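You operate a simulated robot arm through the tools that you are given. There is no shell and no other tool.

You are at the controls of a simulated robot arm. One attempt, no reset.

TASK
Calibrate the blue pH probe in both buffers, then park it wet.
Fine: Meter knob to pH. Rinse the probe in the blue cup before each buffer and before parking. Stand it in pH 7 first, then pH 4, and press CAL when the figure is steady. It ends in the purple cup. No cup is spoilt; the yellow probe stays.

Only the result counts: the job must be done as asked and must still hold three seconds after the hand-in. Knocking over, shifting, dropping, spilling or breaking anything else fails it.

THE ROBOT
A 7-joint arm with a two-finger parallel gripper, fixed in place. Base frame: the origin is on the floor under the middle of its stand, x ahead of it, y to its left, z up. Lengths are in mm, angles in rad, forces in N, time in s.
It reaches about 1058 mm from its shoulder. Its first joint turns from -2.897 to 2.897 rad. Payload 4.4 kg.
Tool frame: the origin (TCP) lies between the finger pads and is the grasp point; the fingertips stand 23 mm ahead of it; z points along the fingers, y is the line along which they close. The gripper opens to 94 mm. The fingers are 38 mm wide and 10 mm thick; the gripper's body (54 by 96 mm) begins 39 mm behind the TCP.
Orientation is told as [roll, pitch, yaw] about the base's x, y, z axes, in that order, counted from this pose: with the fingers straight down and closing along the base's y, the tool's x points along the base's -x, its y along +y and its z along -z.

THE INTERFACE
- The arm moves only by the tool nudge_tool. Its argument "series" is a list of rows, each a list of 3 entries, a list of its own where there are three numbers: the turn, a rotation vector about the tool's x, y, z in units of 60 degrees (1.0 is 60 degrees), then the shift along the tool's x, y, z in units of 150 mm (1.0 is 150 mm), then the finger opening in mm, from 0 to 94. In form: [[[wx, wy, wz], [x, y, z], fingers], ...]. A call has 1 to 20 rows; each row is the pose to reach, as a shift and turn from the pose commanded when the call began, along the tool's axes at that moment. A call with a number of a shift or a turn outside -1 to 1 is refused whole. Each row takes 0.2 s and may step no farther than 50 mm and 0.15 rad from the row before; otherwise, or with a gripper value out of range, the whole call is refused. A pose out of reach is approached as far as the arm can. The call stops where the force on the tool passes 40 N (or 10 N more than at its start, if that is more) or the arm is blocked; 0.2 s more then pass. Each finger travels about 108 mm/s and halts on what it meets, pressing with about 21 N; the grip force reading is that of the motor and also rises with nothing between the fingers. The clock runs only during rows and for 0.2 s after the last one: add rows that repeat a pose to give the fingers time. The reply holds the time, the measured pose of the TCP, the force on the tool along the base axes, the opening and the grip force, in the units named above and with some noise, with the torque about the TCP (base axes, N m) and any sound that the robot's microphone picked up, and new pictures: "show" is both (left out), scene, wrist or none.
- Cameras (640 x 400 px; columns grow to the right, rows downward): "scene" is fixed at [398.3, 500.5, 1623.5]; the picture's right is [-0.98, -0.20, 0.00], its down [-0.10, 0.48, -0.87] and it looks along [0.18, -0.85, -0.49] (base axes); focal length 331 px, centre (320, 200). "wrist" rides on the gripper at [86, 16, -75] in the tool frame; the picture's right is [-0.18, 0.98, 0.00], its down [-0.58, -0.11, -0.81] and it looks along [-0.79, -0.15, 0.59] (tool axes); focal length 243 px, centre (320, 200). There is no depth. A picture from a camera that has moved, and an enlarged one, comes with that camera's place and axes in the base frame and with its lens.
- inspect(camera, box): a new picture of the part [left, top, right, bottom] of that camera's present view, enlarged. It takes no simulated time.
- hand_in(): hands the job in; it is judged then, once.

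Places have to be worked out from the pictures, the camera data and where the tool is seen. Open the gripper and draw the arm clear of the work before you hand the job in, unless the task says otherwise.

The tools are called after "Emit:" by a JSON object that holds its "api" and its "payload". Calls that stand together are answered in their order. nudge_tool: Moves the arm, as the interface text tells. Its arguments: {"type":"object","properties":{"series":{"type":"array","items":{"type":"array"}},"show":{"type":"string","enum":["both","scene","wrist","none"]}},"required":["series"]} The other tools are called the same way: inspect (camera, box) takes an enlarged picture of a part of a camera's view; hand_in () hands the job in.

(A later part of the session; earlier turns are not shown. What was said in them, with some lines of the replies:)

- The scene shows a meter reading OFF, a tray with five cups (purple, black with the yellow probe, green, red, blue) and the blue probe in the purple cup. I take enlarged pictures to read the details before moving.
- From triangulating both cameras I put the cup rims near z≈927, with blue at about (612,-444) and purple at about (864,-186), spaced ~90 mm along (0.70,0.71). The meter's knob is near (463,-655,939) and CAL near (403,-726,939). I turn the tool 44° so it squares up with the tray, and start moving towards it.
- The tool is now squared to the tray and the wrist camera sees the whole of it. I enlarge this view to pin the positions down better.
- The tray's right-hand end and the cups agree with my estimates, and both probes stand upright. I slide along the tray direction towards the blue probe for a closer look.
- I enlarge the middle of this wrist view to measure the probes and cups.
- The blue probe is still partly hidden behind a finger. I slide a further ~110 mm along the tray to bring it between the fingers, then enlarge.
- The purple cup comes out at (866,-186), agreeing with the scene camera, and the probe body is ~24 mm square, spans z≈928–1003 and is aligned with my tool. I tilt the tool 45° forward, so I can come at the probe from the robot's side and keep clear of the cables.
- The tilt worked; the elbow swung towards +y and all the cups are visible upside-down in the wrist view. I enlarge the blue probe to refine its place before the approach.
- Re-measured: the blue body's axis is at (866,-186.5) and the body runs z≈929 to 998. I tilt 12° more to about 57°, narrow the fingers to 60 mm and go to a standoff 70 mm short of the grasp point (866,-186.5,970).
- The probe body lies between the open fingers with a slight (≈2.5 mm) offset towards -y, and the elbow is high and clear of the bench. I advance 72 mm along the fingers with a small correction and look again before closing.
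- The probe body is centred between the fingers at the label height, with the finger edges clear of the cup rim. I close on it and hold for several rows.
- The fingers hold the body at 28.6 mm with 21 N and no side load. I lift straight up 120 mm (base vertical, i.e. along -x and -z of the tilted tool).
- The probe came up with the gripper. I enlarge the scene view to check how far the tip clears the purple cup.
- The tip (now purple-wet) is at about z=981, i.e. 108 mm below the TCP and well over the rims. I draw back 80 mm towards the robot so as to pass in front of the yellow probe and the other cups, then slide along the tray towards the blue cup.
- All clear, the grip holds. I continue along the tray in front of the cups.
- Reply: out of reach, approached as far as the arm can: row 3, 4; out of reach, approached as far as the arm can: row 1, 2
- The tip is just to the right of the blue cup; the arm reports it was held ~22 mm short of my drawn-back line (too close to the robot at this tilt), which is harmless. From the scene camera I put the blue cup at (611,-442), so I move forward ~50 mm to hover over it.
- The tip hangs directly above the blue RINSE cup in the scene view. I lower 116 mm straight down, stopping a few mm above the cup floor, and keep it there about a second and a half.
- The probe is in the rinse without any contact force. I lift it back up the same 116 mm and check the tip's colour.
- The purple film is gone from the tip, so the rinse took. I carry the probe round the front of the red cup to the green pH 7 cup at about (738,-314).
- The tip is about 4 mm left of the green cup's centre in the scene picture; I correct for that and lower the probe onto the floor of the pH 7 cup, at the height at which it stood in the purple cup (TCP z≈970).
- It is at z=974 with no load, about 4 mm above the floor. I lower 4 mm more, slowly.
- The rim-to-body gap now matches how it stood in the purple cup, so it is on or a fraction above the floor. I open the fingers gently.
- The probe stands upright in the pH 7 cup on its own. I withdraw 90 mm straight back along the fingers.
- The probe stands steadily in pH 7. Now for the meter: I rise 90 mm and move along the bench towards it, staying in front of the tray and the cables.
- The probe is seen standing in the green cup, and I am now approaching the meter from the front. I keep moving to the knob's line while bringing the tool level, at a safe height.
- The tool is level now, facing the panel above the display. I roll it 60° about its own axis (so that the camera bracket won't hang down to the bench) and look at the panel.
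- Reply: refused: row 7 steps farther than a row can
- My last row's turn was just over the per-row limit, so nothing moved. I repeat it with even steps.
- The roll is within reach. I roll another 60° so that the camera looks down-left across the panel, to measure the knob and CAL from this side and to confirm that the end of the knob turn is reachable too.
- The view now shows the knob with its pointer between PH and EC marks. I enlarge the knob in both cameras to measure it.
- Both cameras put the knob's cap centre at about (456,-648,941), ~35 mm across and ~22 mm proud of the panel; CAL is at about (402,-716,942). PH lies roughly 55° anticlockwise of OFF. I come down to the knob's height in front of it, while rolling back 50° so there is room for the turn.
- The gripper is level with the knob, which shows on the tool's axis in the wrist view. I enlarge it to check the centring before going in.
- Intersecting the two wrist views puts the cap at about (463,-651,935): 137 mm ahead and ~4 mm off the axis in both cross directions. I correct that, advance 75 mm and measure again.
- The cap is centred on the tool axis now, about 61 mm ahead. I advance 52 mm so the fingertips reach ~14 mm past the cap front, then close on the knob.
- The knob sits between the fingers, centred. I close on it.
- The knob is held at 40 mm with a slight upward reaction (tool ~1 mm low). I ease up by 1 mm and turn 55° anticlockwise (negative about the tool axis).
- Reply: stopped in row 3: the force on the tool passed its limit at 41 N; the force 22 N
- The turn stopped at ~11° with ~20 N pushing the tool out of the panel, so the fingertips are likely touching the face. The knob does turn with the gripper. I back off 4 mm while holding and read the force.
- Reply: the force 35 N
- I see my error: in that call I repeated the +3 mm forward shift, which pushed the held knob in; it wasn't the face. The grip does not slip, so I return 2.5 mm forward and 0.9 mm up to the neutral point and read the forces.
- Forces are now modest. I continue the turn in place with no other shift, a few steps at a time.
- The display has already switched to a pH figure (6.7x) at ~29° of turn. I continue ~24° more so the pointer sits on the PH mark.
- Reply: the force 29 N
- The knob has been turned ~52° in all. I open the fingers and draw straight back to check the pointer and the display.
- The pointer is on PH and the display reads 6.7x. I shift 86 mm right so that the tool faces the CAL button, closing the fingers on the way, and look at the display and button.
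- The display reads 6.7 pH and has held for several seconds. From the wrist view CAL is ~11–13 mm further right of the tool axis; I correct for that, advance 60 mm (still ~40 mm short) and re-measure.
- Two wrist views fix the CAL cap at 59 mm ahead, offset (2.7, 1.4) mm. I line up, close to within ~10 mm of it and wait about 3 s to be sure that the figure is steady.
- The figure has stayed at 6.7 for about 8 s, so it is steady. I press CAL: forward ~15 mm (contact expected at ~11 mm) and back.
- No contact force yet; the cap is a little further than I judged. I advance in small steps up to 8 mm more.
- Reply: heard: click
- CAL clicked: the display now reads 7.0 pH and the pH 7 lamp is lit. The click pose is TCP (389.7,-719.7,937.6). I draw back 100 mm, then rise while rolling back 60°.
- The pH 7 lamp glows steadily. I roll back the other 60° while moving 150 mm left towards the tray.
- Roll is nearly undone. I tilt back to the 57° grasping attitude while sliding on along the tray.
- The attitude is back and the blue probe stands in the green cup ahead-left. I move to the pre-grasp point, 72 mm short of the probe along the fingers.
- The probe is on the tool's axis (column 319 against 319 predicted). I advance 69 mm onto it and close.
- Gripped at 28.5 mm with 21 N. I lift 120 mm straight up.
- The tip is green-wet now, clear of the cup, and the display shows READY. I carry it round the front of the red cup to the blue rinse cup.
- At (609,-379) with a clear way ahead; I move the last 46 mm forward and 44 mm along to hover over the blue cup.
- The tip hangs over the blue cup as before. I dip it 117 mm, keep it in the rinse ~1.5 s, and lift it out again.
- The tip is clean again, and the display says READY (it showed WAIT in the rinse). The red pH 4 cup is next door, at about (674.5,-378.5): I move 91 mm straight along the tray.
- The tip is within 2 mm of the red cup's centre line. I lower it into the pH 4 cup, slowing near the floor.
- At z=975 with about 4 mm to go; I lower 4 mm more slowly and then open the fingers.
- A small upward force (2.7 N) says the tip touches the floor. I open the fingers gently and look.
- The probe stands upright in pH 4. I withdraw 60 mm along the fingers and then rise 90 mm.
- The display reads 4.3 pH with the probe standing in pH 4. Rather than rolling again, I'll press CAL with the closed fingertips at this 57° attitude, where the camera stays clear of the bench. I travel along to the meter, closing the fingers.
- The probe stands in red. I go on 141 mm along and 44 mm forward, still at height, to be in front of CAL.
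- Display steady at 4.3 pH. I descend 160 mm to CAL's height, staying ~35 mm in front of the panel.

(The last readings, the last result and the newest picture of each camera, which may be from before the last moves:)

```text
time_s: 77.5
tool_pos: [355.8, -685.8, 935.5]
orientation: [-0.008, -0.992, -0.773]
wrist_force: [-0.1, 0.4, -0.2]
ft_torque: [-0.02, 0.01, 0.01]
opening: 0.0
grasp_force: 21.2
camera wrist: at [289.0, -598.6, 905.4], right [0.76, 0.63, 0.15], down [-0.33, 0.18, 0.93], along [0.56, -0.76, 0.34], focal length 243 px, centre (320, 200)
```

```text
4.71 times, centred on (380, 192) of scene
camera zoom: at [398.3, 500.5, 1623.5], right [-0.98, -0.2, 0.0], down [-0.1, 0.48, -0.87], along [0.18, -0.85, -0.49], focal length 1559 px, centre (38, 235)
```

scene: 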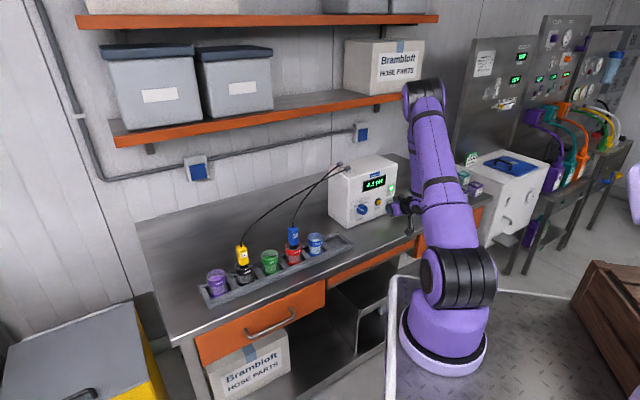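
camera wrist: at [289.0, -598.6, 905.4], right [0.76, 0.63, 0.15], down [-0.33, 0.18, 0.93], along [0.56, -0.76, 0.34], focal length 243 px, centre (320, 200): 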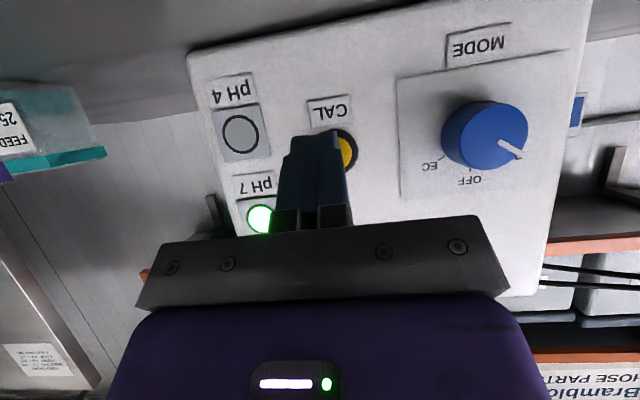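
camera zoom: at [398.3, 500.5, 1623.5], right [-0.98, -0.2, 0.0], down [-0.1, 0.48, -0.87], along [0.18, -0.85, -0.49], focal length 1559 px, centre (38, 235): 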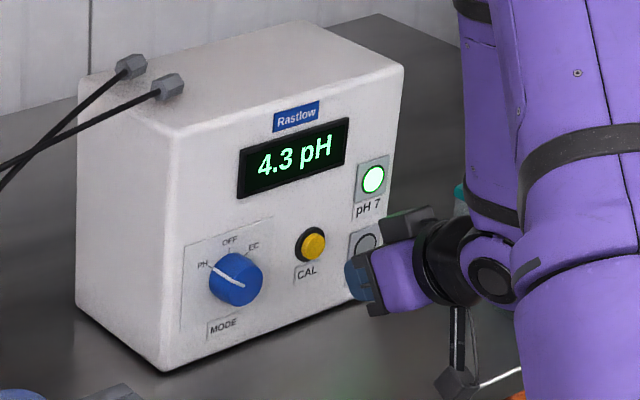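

The display still reads 4.3 pH (steady for ~5 s). In the wrist view CAL lies just ahead and ~2–4 mm to the +y side of the fingertips; I nudge 2 mm that way, advance 22 mm and let two more seconds pass.

Emit:
{"api": "nudge_tool", "payload": {"series": [[[0, 0, 0], [-0.037, 0.007, 0.062], 0], [[0, 0, 0], [-0.075, 0.013, 0.126], 0], [[0, 0, 0], [-0.075, 0.013, 0.126], 0], [[0, 0, 0], [-0.075, 0.013, 0.126], 0], [[0, 0, 0], [-0.075, 0.013, 0.126], 0], [[0, 0, 0], [-0.075, 0.013, 0.126], 0], [[0, 0, 0], [-0.075, 0.013, 0.126], 0], [[0, 0, 0], [-0.075, 0.013, 0.126], 0], [[0, 0, 0], [-0.075, 0.013, 0.126], 0], [[0, 0, 0], [-0.075, 0.013, 0.126], 0]], "show": "both"}}

Emit:
{"api": "inspect", "payload": {"camera": "wrist", "box": [180, 20, 480, 210]}}

Emit:
{"api": "inspect", "payload": {"camera": "scene", "box": [320, 150, 440, 235]}}

```text
time_s: 79.7
tool_pos: [372.3, -699.9, 935.6]
orientation: [-0.008, -0.992, -0.773]
wrist_force: [0.1, -0.3, 0.3]
ft_torque: [0.02, -0.01, -0.03]
opening: 0.2
grasp_force: 20.7
camera wrist: at [307.0, -612.0, 905.3], right [0.76, 0.63, 0.15], down [-0.33, 0.17, 0.93], along [0.56, -0.76, 0.34], focal length 243 px, centre (320, 200)
```

scene: 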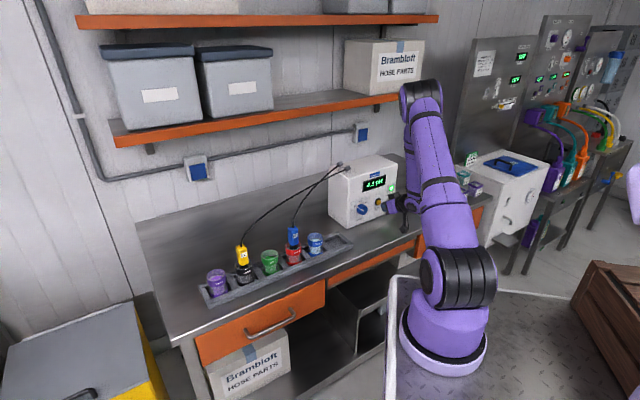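
wrist: 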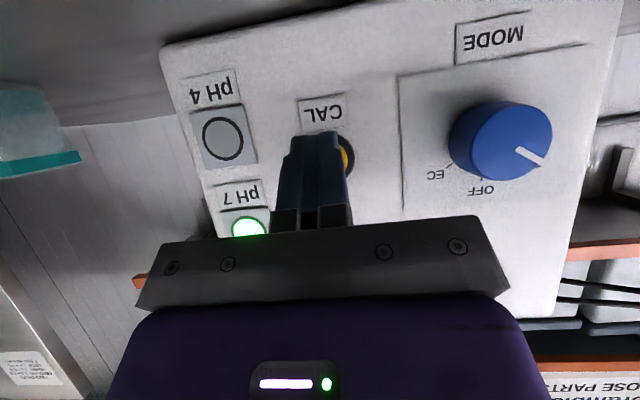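

```text
2.11 times, centred on (330, 115) of wrist
camera zoom: at [307.0, -612.0, 905.3], right [0.76, 0.63, 0.15], down [-0.33, 0.17, 0.93], along [0.56, -0.76, 0.34], focal length 511 px, centre (299, 379)
```

zoom: 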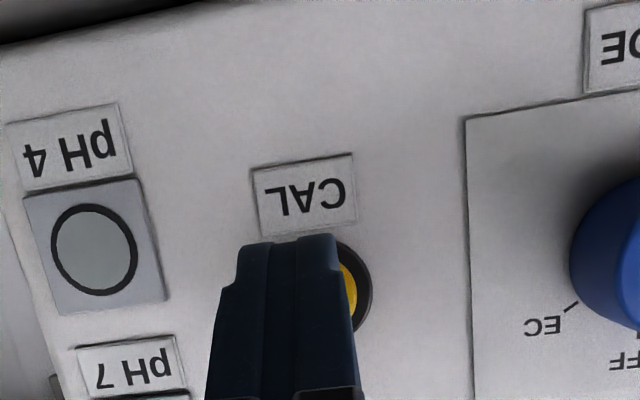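

```text
4.71 times, centred on (380, 192) of scene
camera zoom: at [398.3, 500.5, 1623.5], right [-0.98, -0.2, 0.0], down [-0.1, 0.48, -0.87], along [0.18, -0.85, -0.49], focal length 1559 px, centre (38, 235)
```

zoom: 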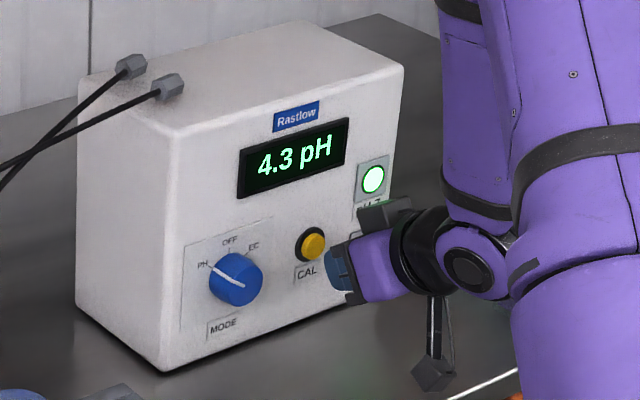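

The figure has held at 4.3 for ~7 s. Both cameras say the fingertips are ~5 mm too far right of CAL, so I shift 5 mm in +y, then press forward in small steps.

Emit:
{"api": "nudge_tool", "payload": {"series": [[[0, 0, 0], [0, 0.033, 0], 0], [[0, 0, 0], [-0.036, 0.033, 0.056], 0], [[0, 0, 0], [-0.051, 0.033, 0.078], 0], [[0, 0, 0], [-0.058, 0.033, 0.089], 0], [[0, 0, 0], [-0.066, 0.033, 0.1], 0], [[0, 0, 0], [-0.066, 0.033, 0.1], 0]], "show": "both"}}

Emit:
{"api": "inspect", "payload": {"camera": "scene", "box": [320, 150, 440, 235]}}

Emit:
{"api": "inspect", "payload": {"camera": "wrist", "box": [180, 20, 480, 210]}}

```text
time_s: 81.1
tool_pos: [387.6, -710.1, 935.9]
orientation: [-0.007, -0.989, -0.775]
wrist_force: [-5.7, 4.3, -3.1]
ft_torque: [0.07, 0.02, -0.04]
opening: 0.2
grasp_force: 20.5
heard: click
camera wrist: at [322.1, -622.0, 905.4], right [0.76, 0.63, 0.15], down [-0.33, 0.17, 0.93], along [0.56, -0.76, 0.34], focal length 243 px, centre (320, 200)
```

scene: 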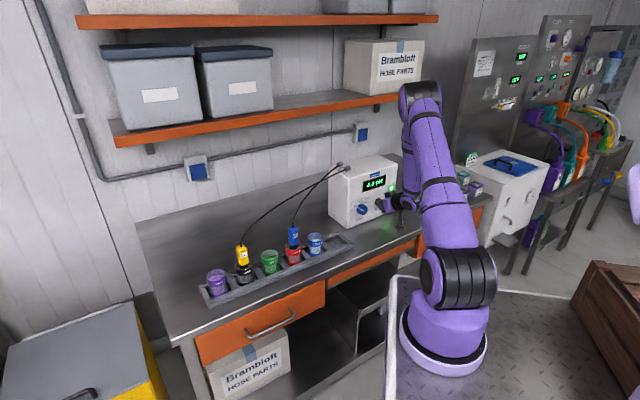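
wrist: 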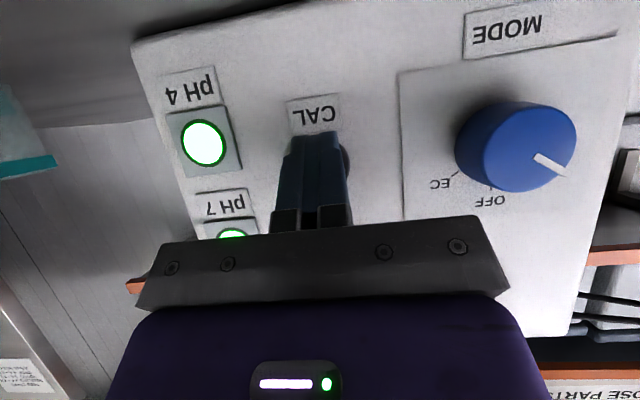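

```text
4.71 times, centred on (380, 192) of scene
camera zoom: at [398.3, 500.5, 1623.5], right [-0.98, -0.2, 0.0], down [-0.1, 0.48, -0.87], along [0.18, -0.85, -0.49], focal length 1559 px, centre (38, 235)
```

zoom: 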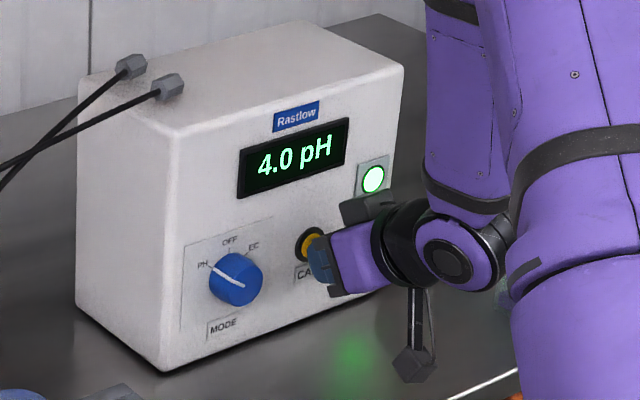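

```text
2.11 times, centred on (330, 115) of wrist
camera zoom: at [322.1, -622.0, 905.4], right [0.76, 0.63, 0.15], down [-0.33, 0.17, 0.93], along [0.56, -0.76, 0.34], focal length 511 px, centre (299, 379)
```

zoom: 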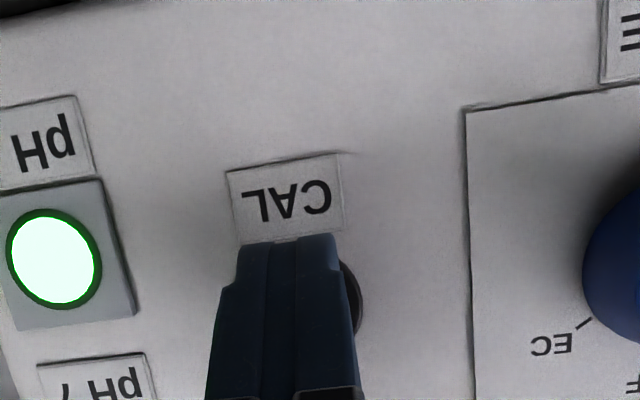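

Click: 4.0 pH and both lamps are lit. I back off 40 mm and rise 150 mm.

Emit:
{"api": "nudge_tool", "payload": {"series": [[[0, 0, 0], [0.073, 0, -0.112], 0], [[0, 0, 0], [0.146, 0, -0.223], 0], [[0, 0, 0], [-0.06, 0, -0.36], 0], [[0, 0, 0], [-0.27, 0, -0.5], 0], [[0, 0, 0], [-0.48, 0, -0.63], 0], [[0, 0, 0], [-0.69, 0, -0.77], 0]], "show": "scene"}}

Emit:
{"api": "nudge_tool", "payload": {"series": [[[0, 0, 0], [0, 0.25, 0], 20], [[0, 0, 0], [0, 0.5, 0], 40], [[0, 0, 0], [0, 0.75, 0], 60], [[0, 0, 0], [0, 1.0, 0], 60]], "show": "none"}}

Emit:
{"api": "nudge_tool", "payload": {"series": [[[0, 0, 0], [0, 0.25, 0], 60], [[0, 0, 0], [0, 0.5, 0], 60], [[0, 0, 0], [0, 0.75, 0], 60], [[0, 0, 0], [0, 1.0, 0], 60]], "show": "both"}}

```text
time_s: 82.5
tool_pos: [362.5, -681.8, 1087.1]
orientation: [-0.008, -0.989, -0.773]
wrist_force: [0.0, -1.3, -0.2]
ft_torque: [-0.01, 0.0, 0.01]
opening: 0.0
grasp_force: 21.3
```

scene: 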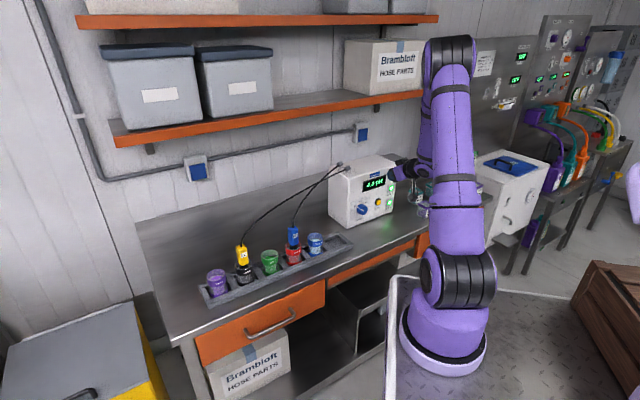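

```text
time_s: 83.5
tool_pos: [467.6, -576.8, 1085.3]
orientation: [-0.008, -0.992, -0.775]
wrist_force: [-1.1, 0.9, 0.0]
ft_torque: [-0.02, -0.03, 0.05]
opening: 59.9
grasp_force: 0.1
```

```text
time_s: 84.5
tool_pos: [574.1, -468.0, 1086.4]
orientation: [-0.008, -0.992, -0.774]
wrist_force: [-0.5, -0.3, 0.7]
ft_torque: [0.0, -0.03, 0.02]
opening: 60.3
grasp_force: 0.0
camera wrist: at [506.7, -380.7, 1055.9], right [0.76, 0.63, 0.15], down [-0.33, 0.18, 0.93], along [0.56, -0.76, 0.34], focal length 243 px, centre (320, 200)
```

scene: 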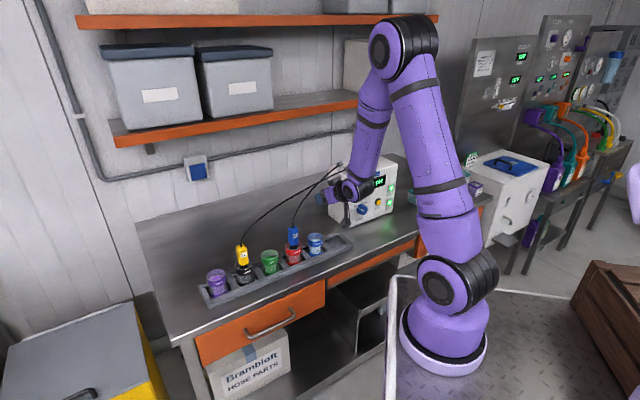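
wrist: 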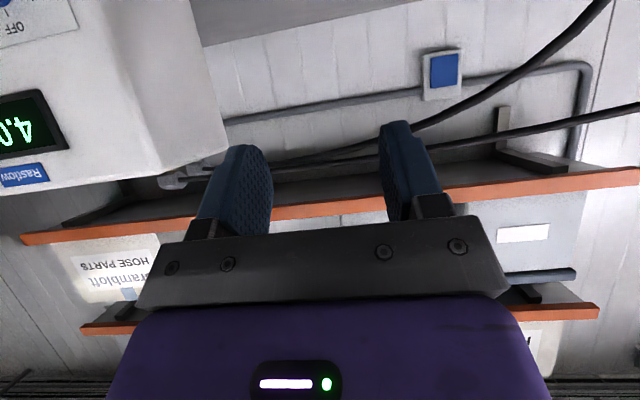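

All as it should be. I draw back from the tray line first, then move along and down to a standoff 60 mm short of the probe in the red cup.

Emit:
{"api": "nudge_tool", "payload": {"series": [[[0, 0, 0], [0.08, 0.1, -0.12], 60], [[0, 0, 0], [0.154, 0.25, -0.235], 60], [[0, 0, 0], [0.154, 0.5, -0.235], 60], [[0, 0, 0], [0.154, 0.75, -0.235], 60], [[0, 0, 0], [0.154, 0.882, -0.235], 60], [[0, 0, 0], [0.386, 0.882, -0.083], 60], [[0, 0, 0], [0.618, 0.882, 0.068], 60], [[0, 0, 0], [0.618, 0.882, 0.068], 60]], "show": "wrist"}}

Emit:
{"api": "inspect", "payload": {"camera": "wrist", "box": [200, 0, 440, 210]}}

```text
time_s: 86.3
tool_pos: [636.2, -345.1, 1000.5]
orientation: [-0.006, -0.991, -0.774]
wrist_force: [-0.2, 0.0, 0.6]
ft_torque: [0.0, 0.02, 0.01]
opening: 60.1
grasp_force: 0.0
camera wrist: at [570.2, -255.9, 969.8], right [0.76, 0.63, 0.15], down [-0.33, 0.18, 0.93], along [0.56, -0.76, 0.34], focal length 243 px, centre (320, 200)
```

wrist: 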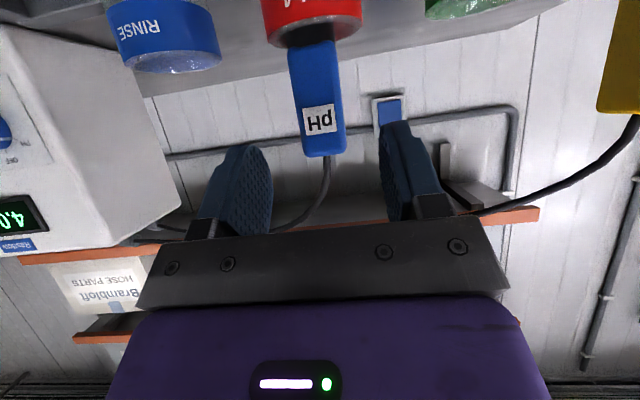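

```text
1.90 times, centred on (320, 105) of wrist
camera zoom: at [570.2, -255.9, 969.8], right [0.76, 0.63, 0.15], down [-0.33, 0.18, 0.93], along [0.56, -0.76, 0.34], focal length 462 px, centre (320, 381)
```

zoom: 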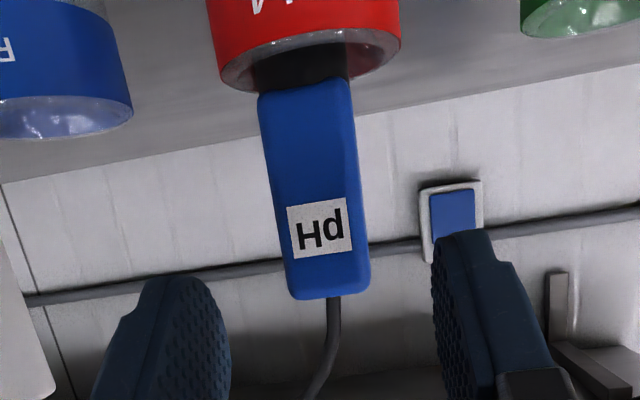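

The probe is centred (column ~322 against 324 expected). I advance 58 mm and close on it.

Emit:
{"api": "nudge_tool", "payload": {"series": [[[0, 0, 0], [-0.004, 0.004, 0.13], 60], [[0, 0, 0], [-0.008, 0.004, 0.26], 60], [[0, 0, 0], [-0.013, 0.004, 0.386], 60], [[0, 0, 0], [-0.013, 0.004, 0.386], 40], [[0, 0, 0], [-0.013, 0.004, 0.386], 30], [[0, 0, 0], [-0.013, 0.004, 0.386], 10], [[0, 0, 0], [-0.013, 0.004, 0.386], 10], [[0, 0, 0], [-0.013, 0.004, 0.386], 10]], "show": "wrist"}}

```text
time_s: 88.1
tool_pos: [671.3, -379.1, 971.0]
orientation: [-0.008, -0.99, -0.772]
wrist_force: [-0.4, 0.1, -0.6]
ft_torque: [0.01, 0.07, -0.01]
opening: 28.5
grasp_force: 21.1
camera wrist: at [605.1, -290.5, 940.5], right [0.76, 0.63, 0.15], down [-0.33, 0.17, 0.93], along [0.56, -0.76, 0.34], focal length 243 px, centre (320, 200)
```

wrist: 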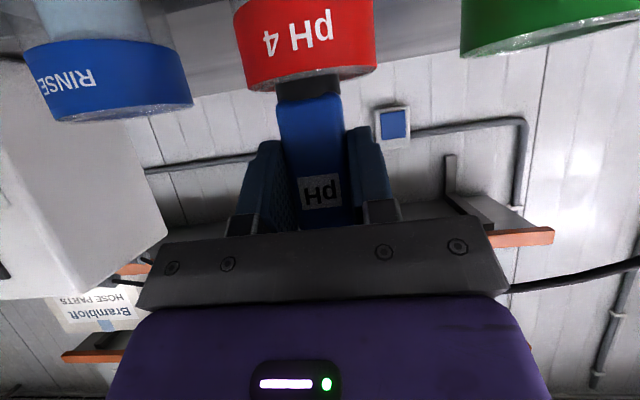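

Gripped. I lift 120 mm and then move 88 mm back along the tray to the blue rinse cup.

Emit:
{"api": "nudge_tool", "payload": {"series": [[[0, 0, 0], [-0.112, 0, -0.073], 10], [[0, 0, 0], [-0.223, 0, -0.146], 10], [[0, 0, 0], [-0.335, 0, -0.219], 10], [[0, 0, 0], [-0.446, 0, -0.292], 10], [[0, 0, 0], [-0.558, 0, -0.365], 10], [[0, 0, 0], [-0.669, 0, -0.438], 10], [[0, 0, 0], [-0.67, -0.2, -0.436], 10], [[0, 0, 0], [-0.672, -0.4, -0.434], 10], [[0, 0, 0], [-0.673, -0.59, -0.433], 10], [[0, 0, 0], [-0.673, -0.59, -0.433], 10]], "show": "scene"}}

Emit:
{"api": "inspect", "payload": {"camera": "scene", "box": [260, 180, 380, 270]}}

```text
time_s: 90.3
tool_pos: [609.8, -442.7, 1091.1]
orientation: [-0.005, -0.992, -0.774]
wrist_force: [-0.5, -0.9, -1.5]
ft_torque: [0.0, -0.02, 0.01]
opening: 28.6
grasp_force: 21.5
```

scene: 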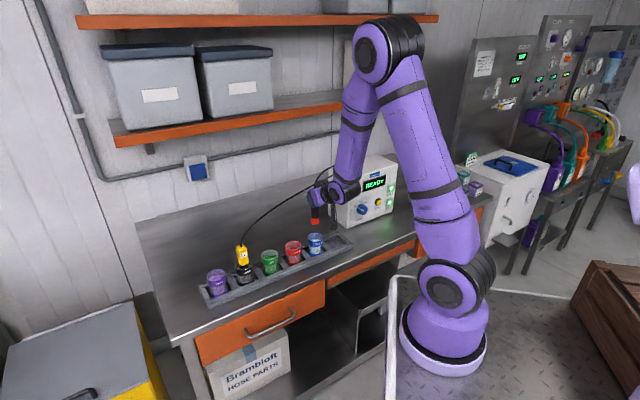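

```text
4.44 times, centred on (320, 225) of scene
camera zoom: at [398.3, 500.5, 1623.5], right [-0.98, -0.2, 0.0], down [-0.1, 0.48, -0.87], along [0.18, -0.85, -0.49], focal length 1472 px, centre (320, 89)
```

zoom: 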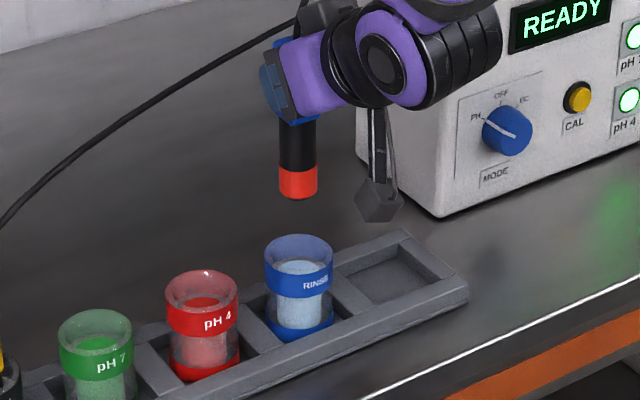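

The tip is red-wet and hangs directly over the blue cup; both lamps are lit. I dip it 116 mm into the rinse for ~1.5 s and lift it out.

Emit:
{"api": "nudge_tool", "payload": {"series": [[[0, 0, 0], [0.108, 0, 0.071], 10], [[0, 0, 0], [0.216, 0, 0.141], 10], [[0, 0, 0], [0.324, 0, 0.212], 10], [[0, 0, 0], [0.431, 0, 0.282], 10], [[0, 0, 0], [0.539, 0, 0.353], 10], [[0, 0, 0], [0.647, 0, 0.423], 10], [[0, 0, 0], [0.647, 0, 0.423], 10], [[0, 0, 0], [0.647, 0, 0.423], 10], [[0, 0, 0], [0.647, 0, 0.423], 10], [[0, 0, 0], [0.647, 0, 0.423], 10], [[0, 0, 0], [0.647, 0, 0.423], 10], [[0, 0, 0], [0.647, 0, 0.423], 10]], "show": "none"}}

Emit:
{"api": "nudge_tool", "payload": {"series": [[[0, 0, 0], [-0.108, 0, -0.071], 10], [[0, 0, 0], [-0.216, 0, -0.141], 10], [[0, 0, 0], [-0.324, 0, -0.212], 10], [[0, 0, 0], [-0.431, 0, -0.282], 10], [[0, 0, 0], [-0.539, 0, -0.353], 10], [[0, 0, 0], [-0.647, 0, -0.423], 10]], "show": "scene"}}

Emit:
{"api": "inspect", "payload": {"camera": "scene", "box": [260, 180, 380, 270]}}

```text
time_s: 92.9
tool_pos: [606.8, -442.4, 975.0]
orientation: [-0.007, -0.992, -0.773]
wrist_force: [0.3, 0.4, -0.5]
ft_torque: [0.0, -0.01, -0.01]
opening: 28.5
grasp_force: 21.1
```

```text
time_s: 94.3
tool_pos: [607.1, -443.0, 1091.3]
orientation: [-0.006, -0.992, -0.773]
wrist_force: [1.2, -0.6, -0.7]
ft_torque: [-0.01, 0.01, 0.0]
opening: 28.6
grasp_force: 20.3
```

scene: 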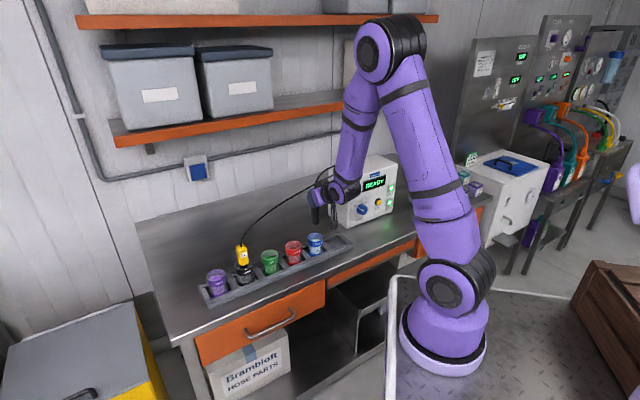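

```text
4.44 times, centred on (320, 225) of scene
camera zoom: at [398.3, 500.5, 1623.5], right [-0.98, -0.2, 0.0], down [-0.1, 0.48, -0.87], along [0.18, -0.85, -0.49], focal length 1472 px, centre (320, 89)
```

zoom: 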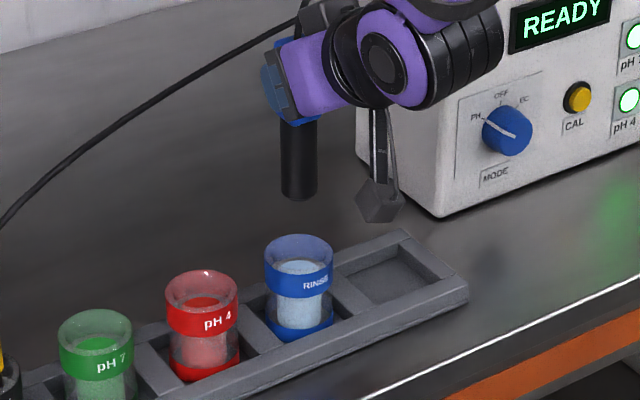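

The tip is clean for the third time. Now to the purple cup, going round in front of the other cups and the yellow probe with a growing set-back.

Emit:
{"api": "nudge_tool", "payload": {"series": [[[0, 0, 0], [0.08, 0.167, -0.125], 10], [[0, 0, 0], [0.164, 0.333, -0.251], 10], [[0, 0, 0], [0.164, 0.62, -0.251], 10], [[0, 0, 0], [0.164, 0.9, -0.251], 10]], "show": "none"}}

Emit:
{"api": "nudge_tool", "payload": {"series": [[[0, 0, 0], [0.064, 0.2, -0.097], 10], [[0, 0, 0], [0.128, 0.4, -0.195], 10], [[0, 0, 0], [0.128, 0.65, -0.195], 10], [[0, 0, 0], [0.128, 0.9, -0.195], 10]], "show": "scene"}}

```text
time_s: 95.3
tool_pos: [670.1, -315.6, 1092.0]
orientation: [-0.008, -0.99, -0.775]
wrist_force: [-0.2, -0.5, -0.6]
ft_torque: [0.02, 0.02, 0.04]
opening: 28.6
grasp_force: 20.8
```

```text
time_s: 96.3
tool_pos: [740.6, -196.2, 1092.7]
orientation: [-0.007, -0.99, -0.775]
wrist_force: [-0.5, -0.3, -0.9]
ft_torque: [0.01, -0.04, 0.03]
opening: 28.7
grasp_force: 20.8
```

scene: 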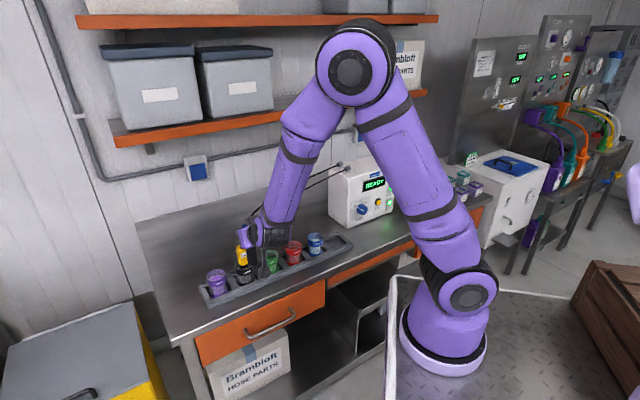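

I'm in front of the yellow probe with ~80 mm of set-back. I finish the sideways travel and then move 82 mm forward over the purple cup.

Emit:
{"api": "nudge_tool", "payload": {"series": [[[0, 0, 0], [0, 0.3, 0], 10], [[0, 0, 0], [0, 0.628, 0], 10], [[0, 0, 0], [-0.1, 0.628, 0.153], 10], [[0, 0, 0], [-0.2, 0.628, 0.306], 10], [[0, 0, 0], [-0.301, 0.628, 0.46], 10], [[0, 0, 0], [-0.301, 0.628, 0.46], 10]], "show": "scene"}}

Emit:
{"api": "inspect", "payload": {"camera": "scene", "box": [180, 200, 340, 310]}}

```text
time_s: 97.7
tool_pos: [865.8, -185.1, 1089.4]
orientation: [-0.007, -0.991, -0.775]
wrist_force: [0.1, 1.1, -0.7]
ft_torque: [0.0, 0.01, -0.01]
opening: 28.8
grasp_force: 20.7
```

scene: 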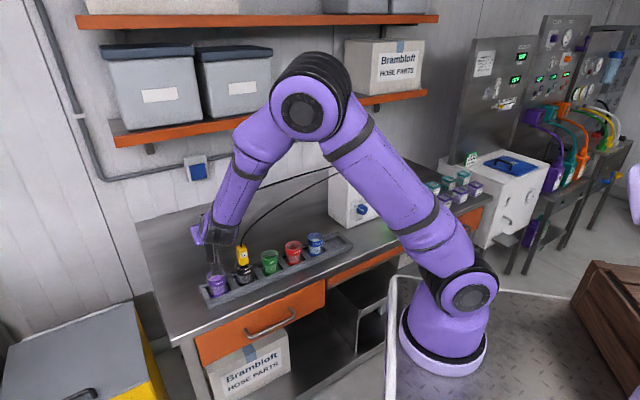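

```text
3.64 times, centred on (260, 255) of scene
camera zoom: at [398.3, 500.5, 1623.5], right [-0.98, -0.2, 0.0], down [-0.1, 0.48, -0.87], along [0.18, -0.85, -0.49], focal length 1205 px, centre (538, 0)
```

zoom: 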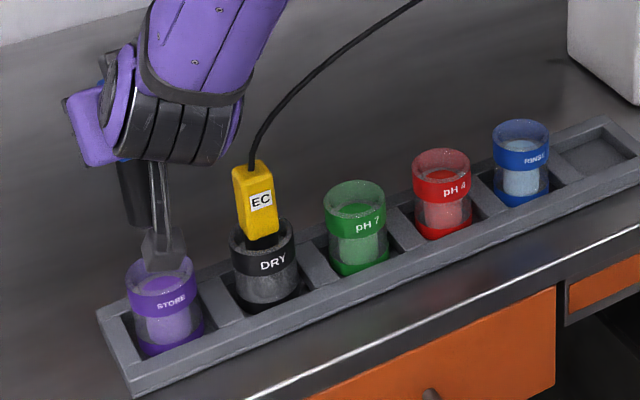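

The tip hangs over the purple cup, a few mm left of its centre in the scene view. I correct ~4 mm and lower 115 mm.

Emit:
{"api": "nudge_tool", "payload": {"series": [[[0, 0, 0], [0.008, -0.022, -0.012], 10], [[0, 0, 0], [0.12, -0.022, 0.061], 10], [[0, 0, 0], [0.231, -0.022, 0.134], 10], [[0, 0, 0], [0.343, -0.022, 0.207], 10], [[0, 0, 0], [0.454, -0.022, 0.28], 10], [[0, 0, 0], [0.566, -0.022, 0.353], 10], [[0, 0, 0], [0.649, -0.022, 0.408], 10], [[0, 0, 0], [0.649, -0.022, 0.408], 10]], "show": "both"}}

```text
time_s: 99.5
tool_pos: [863.1, -185.1, 973.2]
orientation: [-0.007, -0.992, -0.773]
wrist_force: [0.0, 0.2, -1.2]
ft_torque: [0.03, 0.01, -0.03]
opening: 28.7
grasp_force: 21.2
camera wrist: at [796.1, -97.0, 943.5], right [0.76, 0.63, 0.15], down [-0.33, 0.18, 0.93], along [0.56, -0.76, 0.34], focal length 243 px, centre (320, 200)
```

scene: 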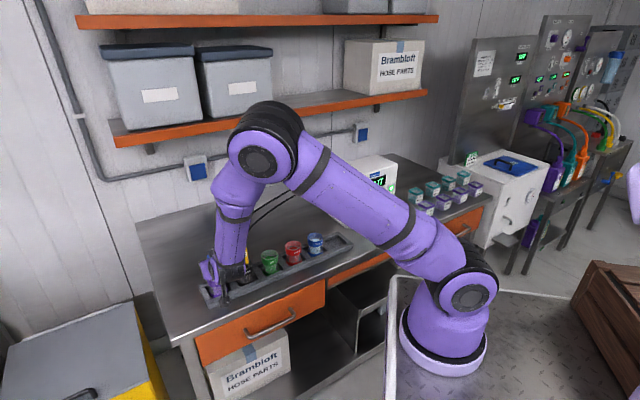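
wrist: 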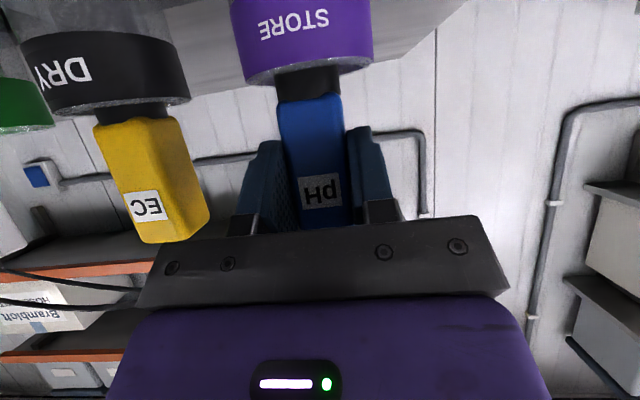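

It is in the purple cup with ~2.5 mm to go and no contact with the yellow probe. I lower 2.7 mm, then open the fingers gently.

Emit:
{"api": "nudge_tool", "payload": {"series": [[[0, 0, 0], [0.0075, 0, 0.005], 10], [[0, 0, 0], [0.015, 0, 0.0098], 10], [[0, 0, 0], [0.015, 0, 0.0098], 10]], "show": "none"}}

```text
time_s: 100.3
tool_pos: [861.6, -187.6, 971.4]
orientation: [-0.005, -0.993, -0.773]
wrist_force: [0.1, -0.7, -0.2]
ft_torque: [0.01, -0.01, 0.02]
opening: 28.6
grasp_force: 21.4
```

Still no load at z≈971; I ease down another 0.7 mm and open the fingers.

Emit:
{"api": "nudge_tool", "payload": {"series": [[[0, 0, 0], [0.004, 0, 0.0026], 10], [[0, 0, 0], [0.004, 0, 0.0026], 10], [[0, 0, 0], [0.004, 0, 0.0026], 31], [[0, 0, 0], [0.004, 0, 0.0026], 36], [[0, 0, 0], [0.004, 0, 0.0026], 48], [[0, 0, 0], [0.004, 0, 0.0026], 60], [[0, 0, 0], [0.004, 0, 0.0026], 60]], "show": "both"}}

```text
time_s: 101.9
tool_pos: [863.9, -187.0, 970.4]
orientation: [-0.006, -0.991, -0.773]
wrist_force: [0.2, 1.0, -0.6]
ft_torque: [-0.04, 0.0, -0.01]
opening: 60.0
grasp_force: 0.0
camera wrist: at [796.8, -97.9, 940.6], right [0.76, 0.63, 0.15], down [-0.33, 0.18, 0.93], along [0.56, -0.76, 0.34], focal length 243 px, centre (320, 200)
```

scene: 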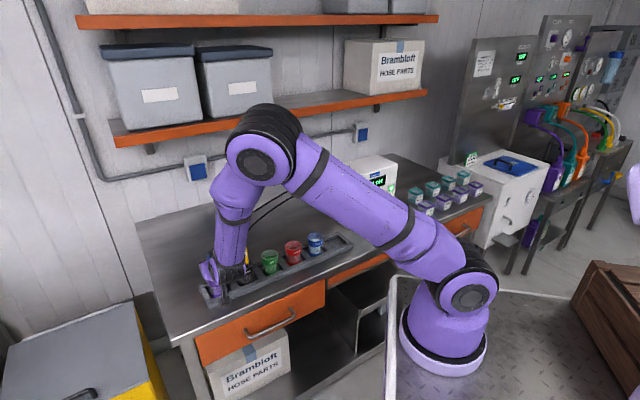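
wrist: 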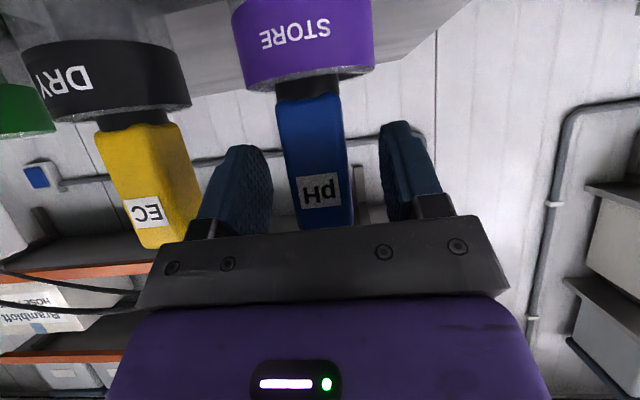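

The probe stands upright in the purple cup, released. I withdraw 90 mm along the fingers, then rise and draw back clear.

Emit:
{"api": "nudge_tool", "payload": {"series": [[[0, 0, 0], [0, 0, -0.15], 60], [[0, 0, 0], [0, 0, -0.35], 60], [[0, 0, 0], [0, 0, -0.6], 60], [[0, 0, 0], [-0.15, 0, -0.75], 60], [[0, 0, 0], [-0.3, 0, -0.95], 60]], "show": "none"}}

Emit:
{"api": "nudge_tool", "payload": {"series": [[[0, 0, 0], [-0.1, 0, -0.2], 75], [[0, 0, 0], [-0.2, 0, -0.4], 94], [[0, 0, 0], [-0.3, 0, -0.6], 94], [[0, 0, 0], [-0.4, 0, -0.8], 94]], "show": "both"}}

Emit:
{"api": "inspect", "payload": {"camera": "scene", "box": [180, 200, 340, 310]}}

Emit:
{"api": "inspect", "payload": {"camera": "scene", "box": [320, 140, 480, 240]}}

```text
time_s: 103.1
tool_pos: [795.2, -118.5, 1086.2]
orientation: [-0.009, -0.99, -0.772]
wrist_force: [0.5, -0.5, -0.8]
ft_torque: [0.03, 0.0, -0.04]
opening: 60.0
grasp_force: 0.1
```

```text
time_s: 104.1
tool_pos: [748.0, -71.4, 1203.8]
orientation: [-0.009, -0.991, -0.771]
wrist_force: [0.3, -0.3, -0.4]
ft_torque: [0.0, 0.01, 0.01]
opening: 94.2
grasp_force: 0.0
camera wrist: at [680.9, 17.3, 1173.3], right [0.76, 0.63, 0.15], down [-0.33, 0.18, 0.93], along [0.56, -0.76, 0.34], focal length 243 px, centre (320, 200)
```

scene: 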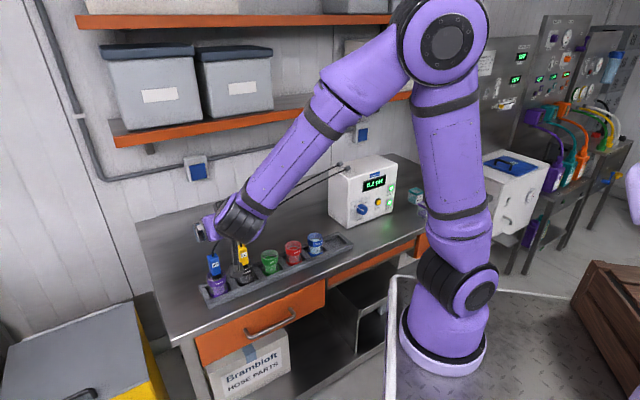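
wrist: 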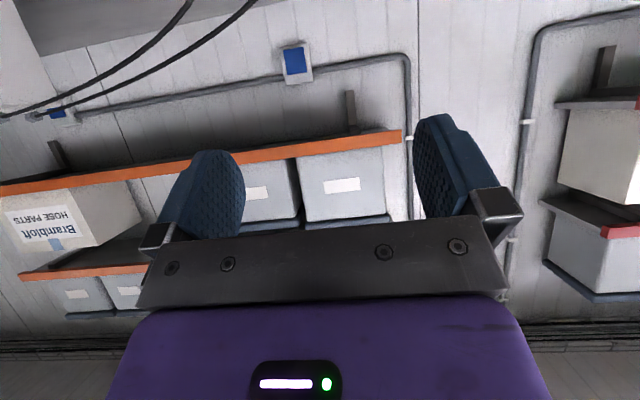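

```text
3.64 times, centred on (260, 255) of scene
camera zoom: at [398.3, 500.5, 1623.5], right [-0.98, -0.2, 0.0], down [-0.1, 0.48, -0.87], along [0.18, -0.85, -0.49], focal length 1205 px, centre (538, 0)
```

zoom: 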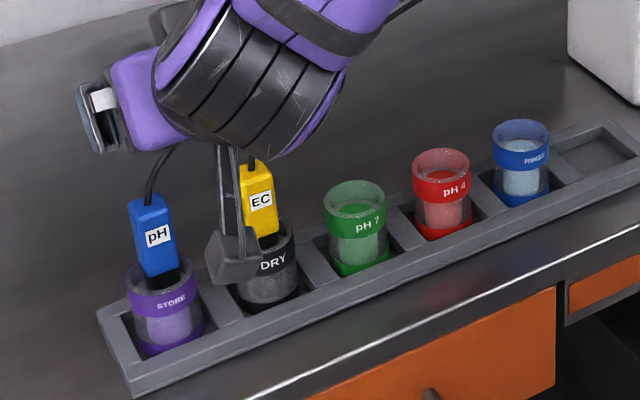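

```text
4.00 times, centred on (400, 190) of scene
camera zoom: at [398.3, 500.5, 1623.5], right [-0.98, -0.2, 0.0], down [-0.1, 0.48, -0.87], along [0.18, -0.85, -0.49], focal length 1325 px, centre (0, 240)
```

zoom: 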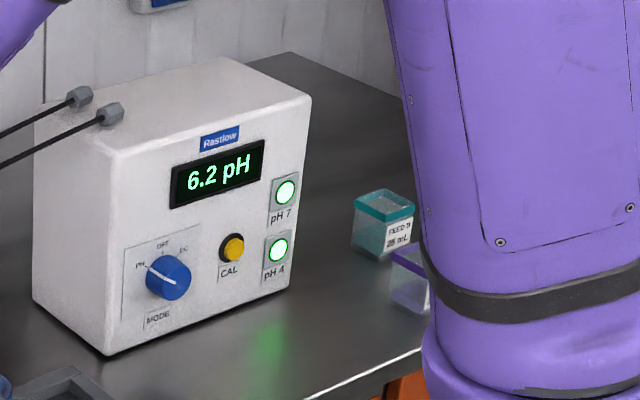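

The blue probe stands in the purple cup, the yellow one is untouched, both lamps are lit and the knob is on PH (6.2 pH in the store solution). I draw the arm a little further back, and check once more that everything stays put.

Emit:
{"api": "nudge_tool", "payload": {"series": [[[0, 0, 0], [-0.1, 0, -0.2], 94], [[0, 0, 0], [-0.2, 0, -0.4], 94], [[0, 0, 0], [-0.3, 0, -0.6], 94], [[0, 0, 0], [-0.3, 0, -0.6], 94]], "show": "both"}}

Emit:
{"api": "inspect", "payload": {"camera": "scene", "box": [180, 200, 340, 310]}}

Emit:
{"api": "inspect", "payload": {"camera": "scene", "box": [320, 140, 500, 240]}}

```text
time_s: 105.1
tool_pos: [711.7, -35.9, 1288.9]
orientation: [-0.008, -0.99, -0.773]
wrist_force: [-0.7, -0.1, 0.1]
ft_torque: [-0.02, -0.04, -0.02]
opening: 94.2
grasp_force: 0.0
camera wrist: at [645.1, 52.8, 1259.0], right [0.76, 0.63, 0.15], down [-0.33, 0.17, 0.93], along [0.56, -0.76, 0.34], focal length 243 px, centre (320, 200)
```

scene: 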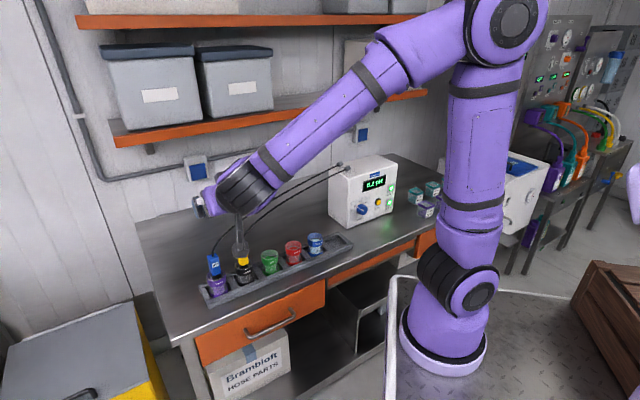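
wrist: 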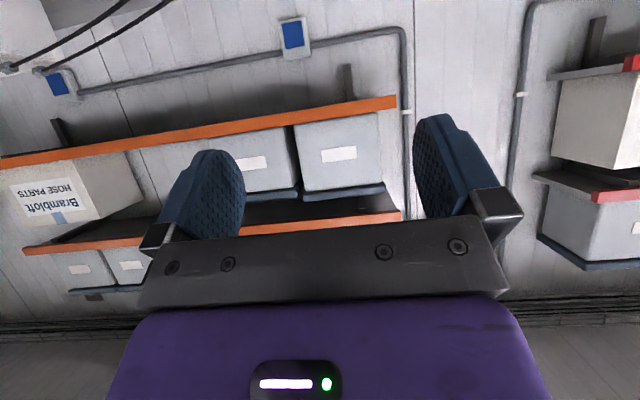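

```text
3.64 times, centred on (260, 255) of scene
camera zoom: at [398.3, 500.5, 1623.5], right [-0.98, -0.2, 0.0], down [-0.1, 0.48, -0.87], along [0.18, -0.85, -0.49], focal length 1205 px, centre (538, 0)
```

zoom: 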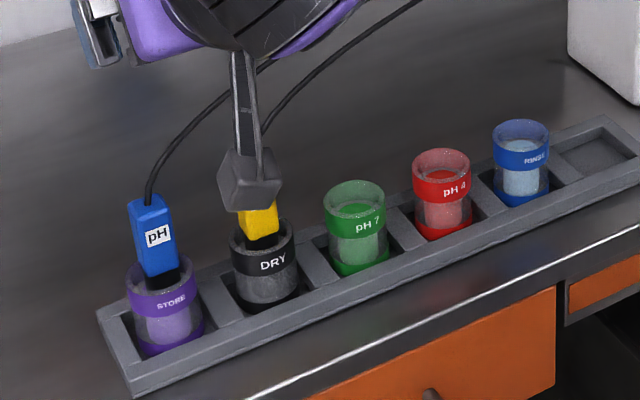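

```text
3.56 times, centred on (410, 190) of scene
camera zoom: at [398.3, 500.5, 1623.5], right [-0.98, -0.2, 0.0], down [-0.1, 0.48, -0.87], along [0.18, -0.85, -0.49], focal length 1178 px, centre (0, 236)
```

zoom: 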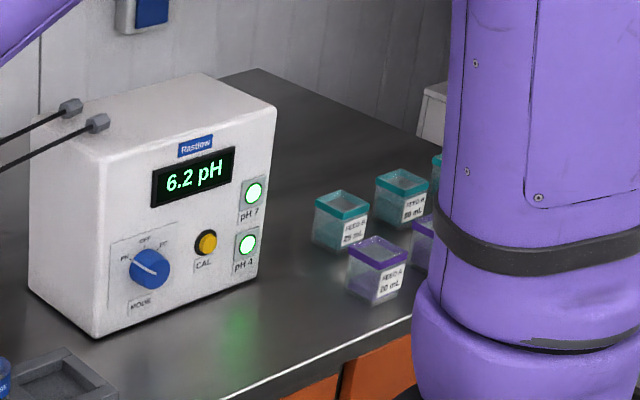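

Everything is in place: the blue probe is in the purple cup, the cups and the yellow probe are where they were, the knob is on PH and both lamps are lit. The gripper is open and the arm is clear, so I hand in.

Emit:
{"api": "hand_in", "payload": {}}

```text
The job is handed in.
```

The blue pH probe is calibrated in both buffers and parked in the purple cup. The job is handed in; the tool only confirmed receipt, so I don't have the verdict.

- **Meter:** the knob points to PH, and both the pH 7 and pH 4 lamps are lit.
- **pH 7:** the figure held at 6.7 for about 8 seconds. I pressed CAL and it changed to 7.0.
- **pH 4:** the figure held at 4.3 for about 7 seconds. I pressed CAL and it changed to 4.0.
- **Rinsing:** I rinsed the probe in the blue cup before each buffer and before parking. The colour was gone from the tip each time before it went into the next cup.
- **At hand-in:** the meter read 6.2 with the probe in the purple cup. The yellow probe and the cups were where they started, with no spills in view. The gripper was open and the arm was clear of the work.

While turning the knob I pushed it about 3 mm too far in, and the arm stopped at its force limit. I eased back and finished the turn, and the knob and panel looked normal afterwards.
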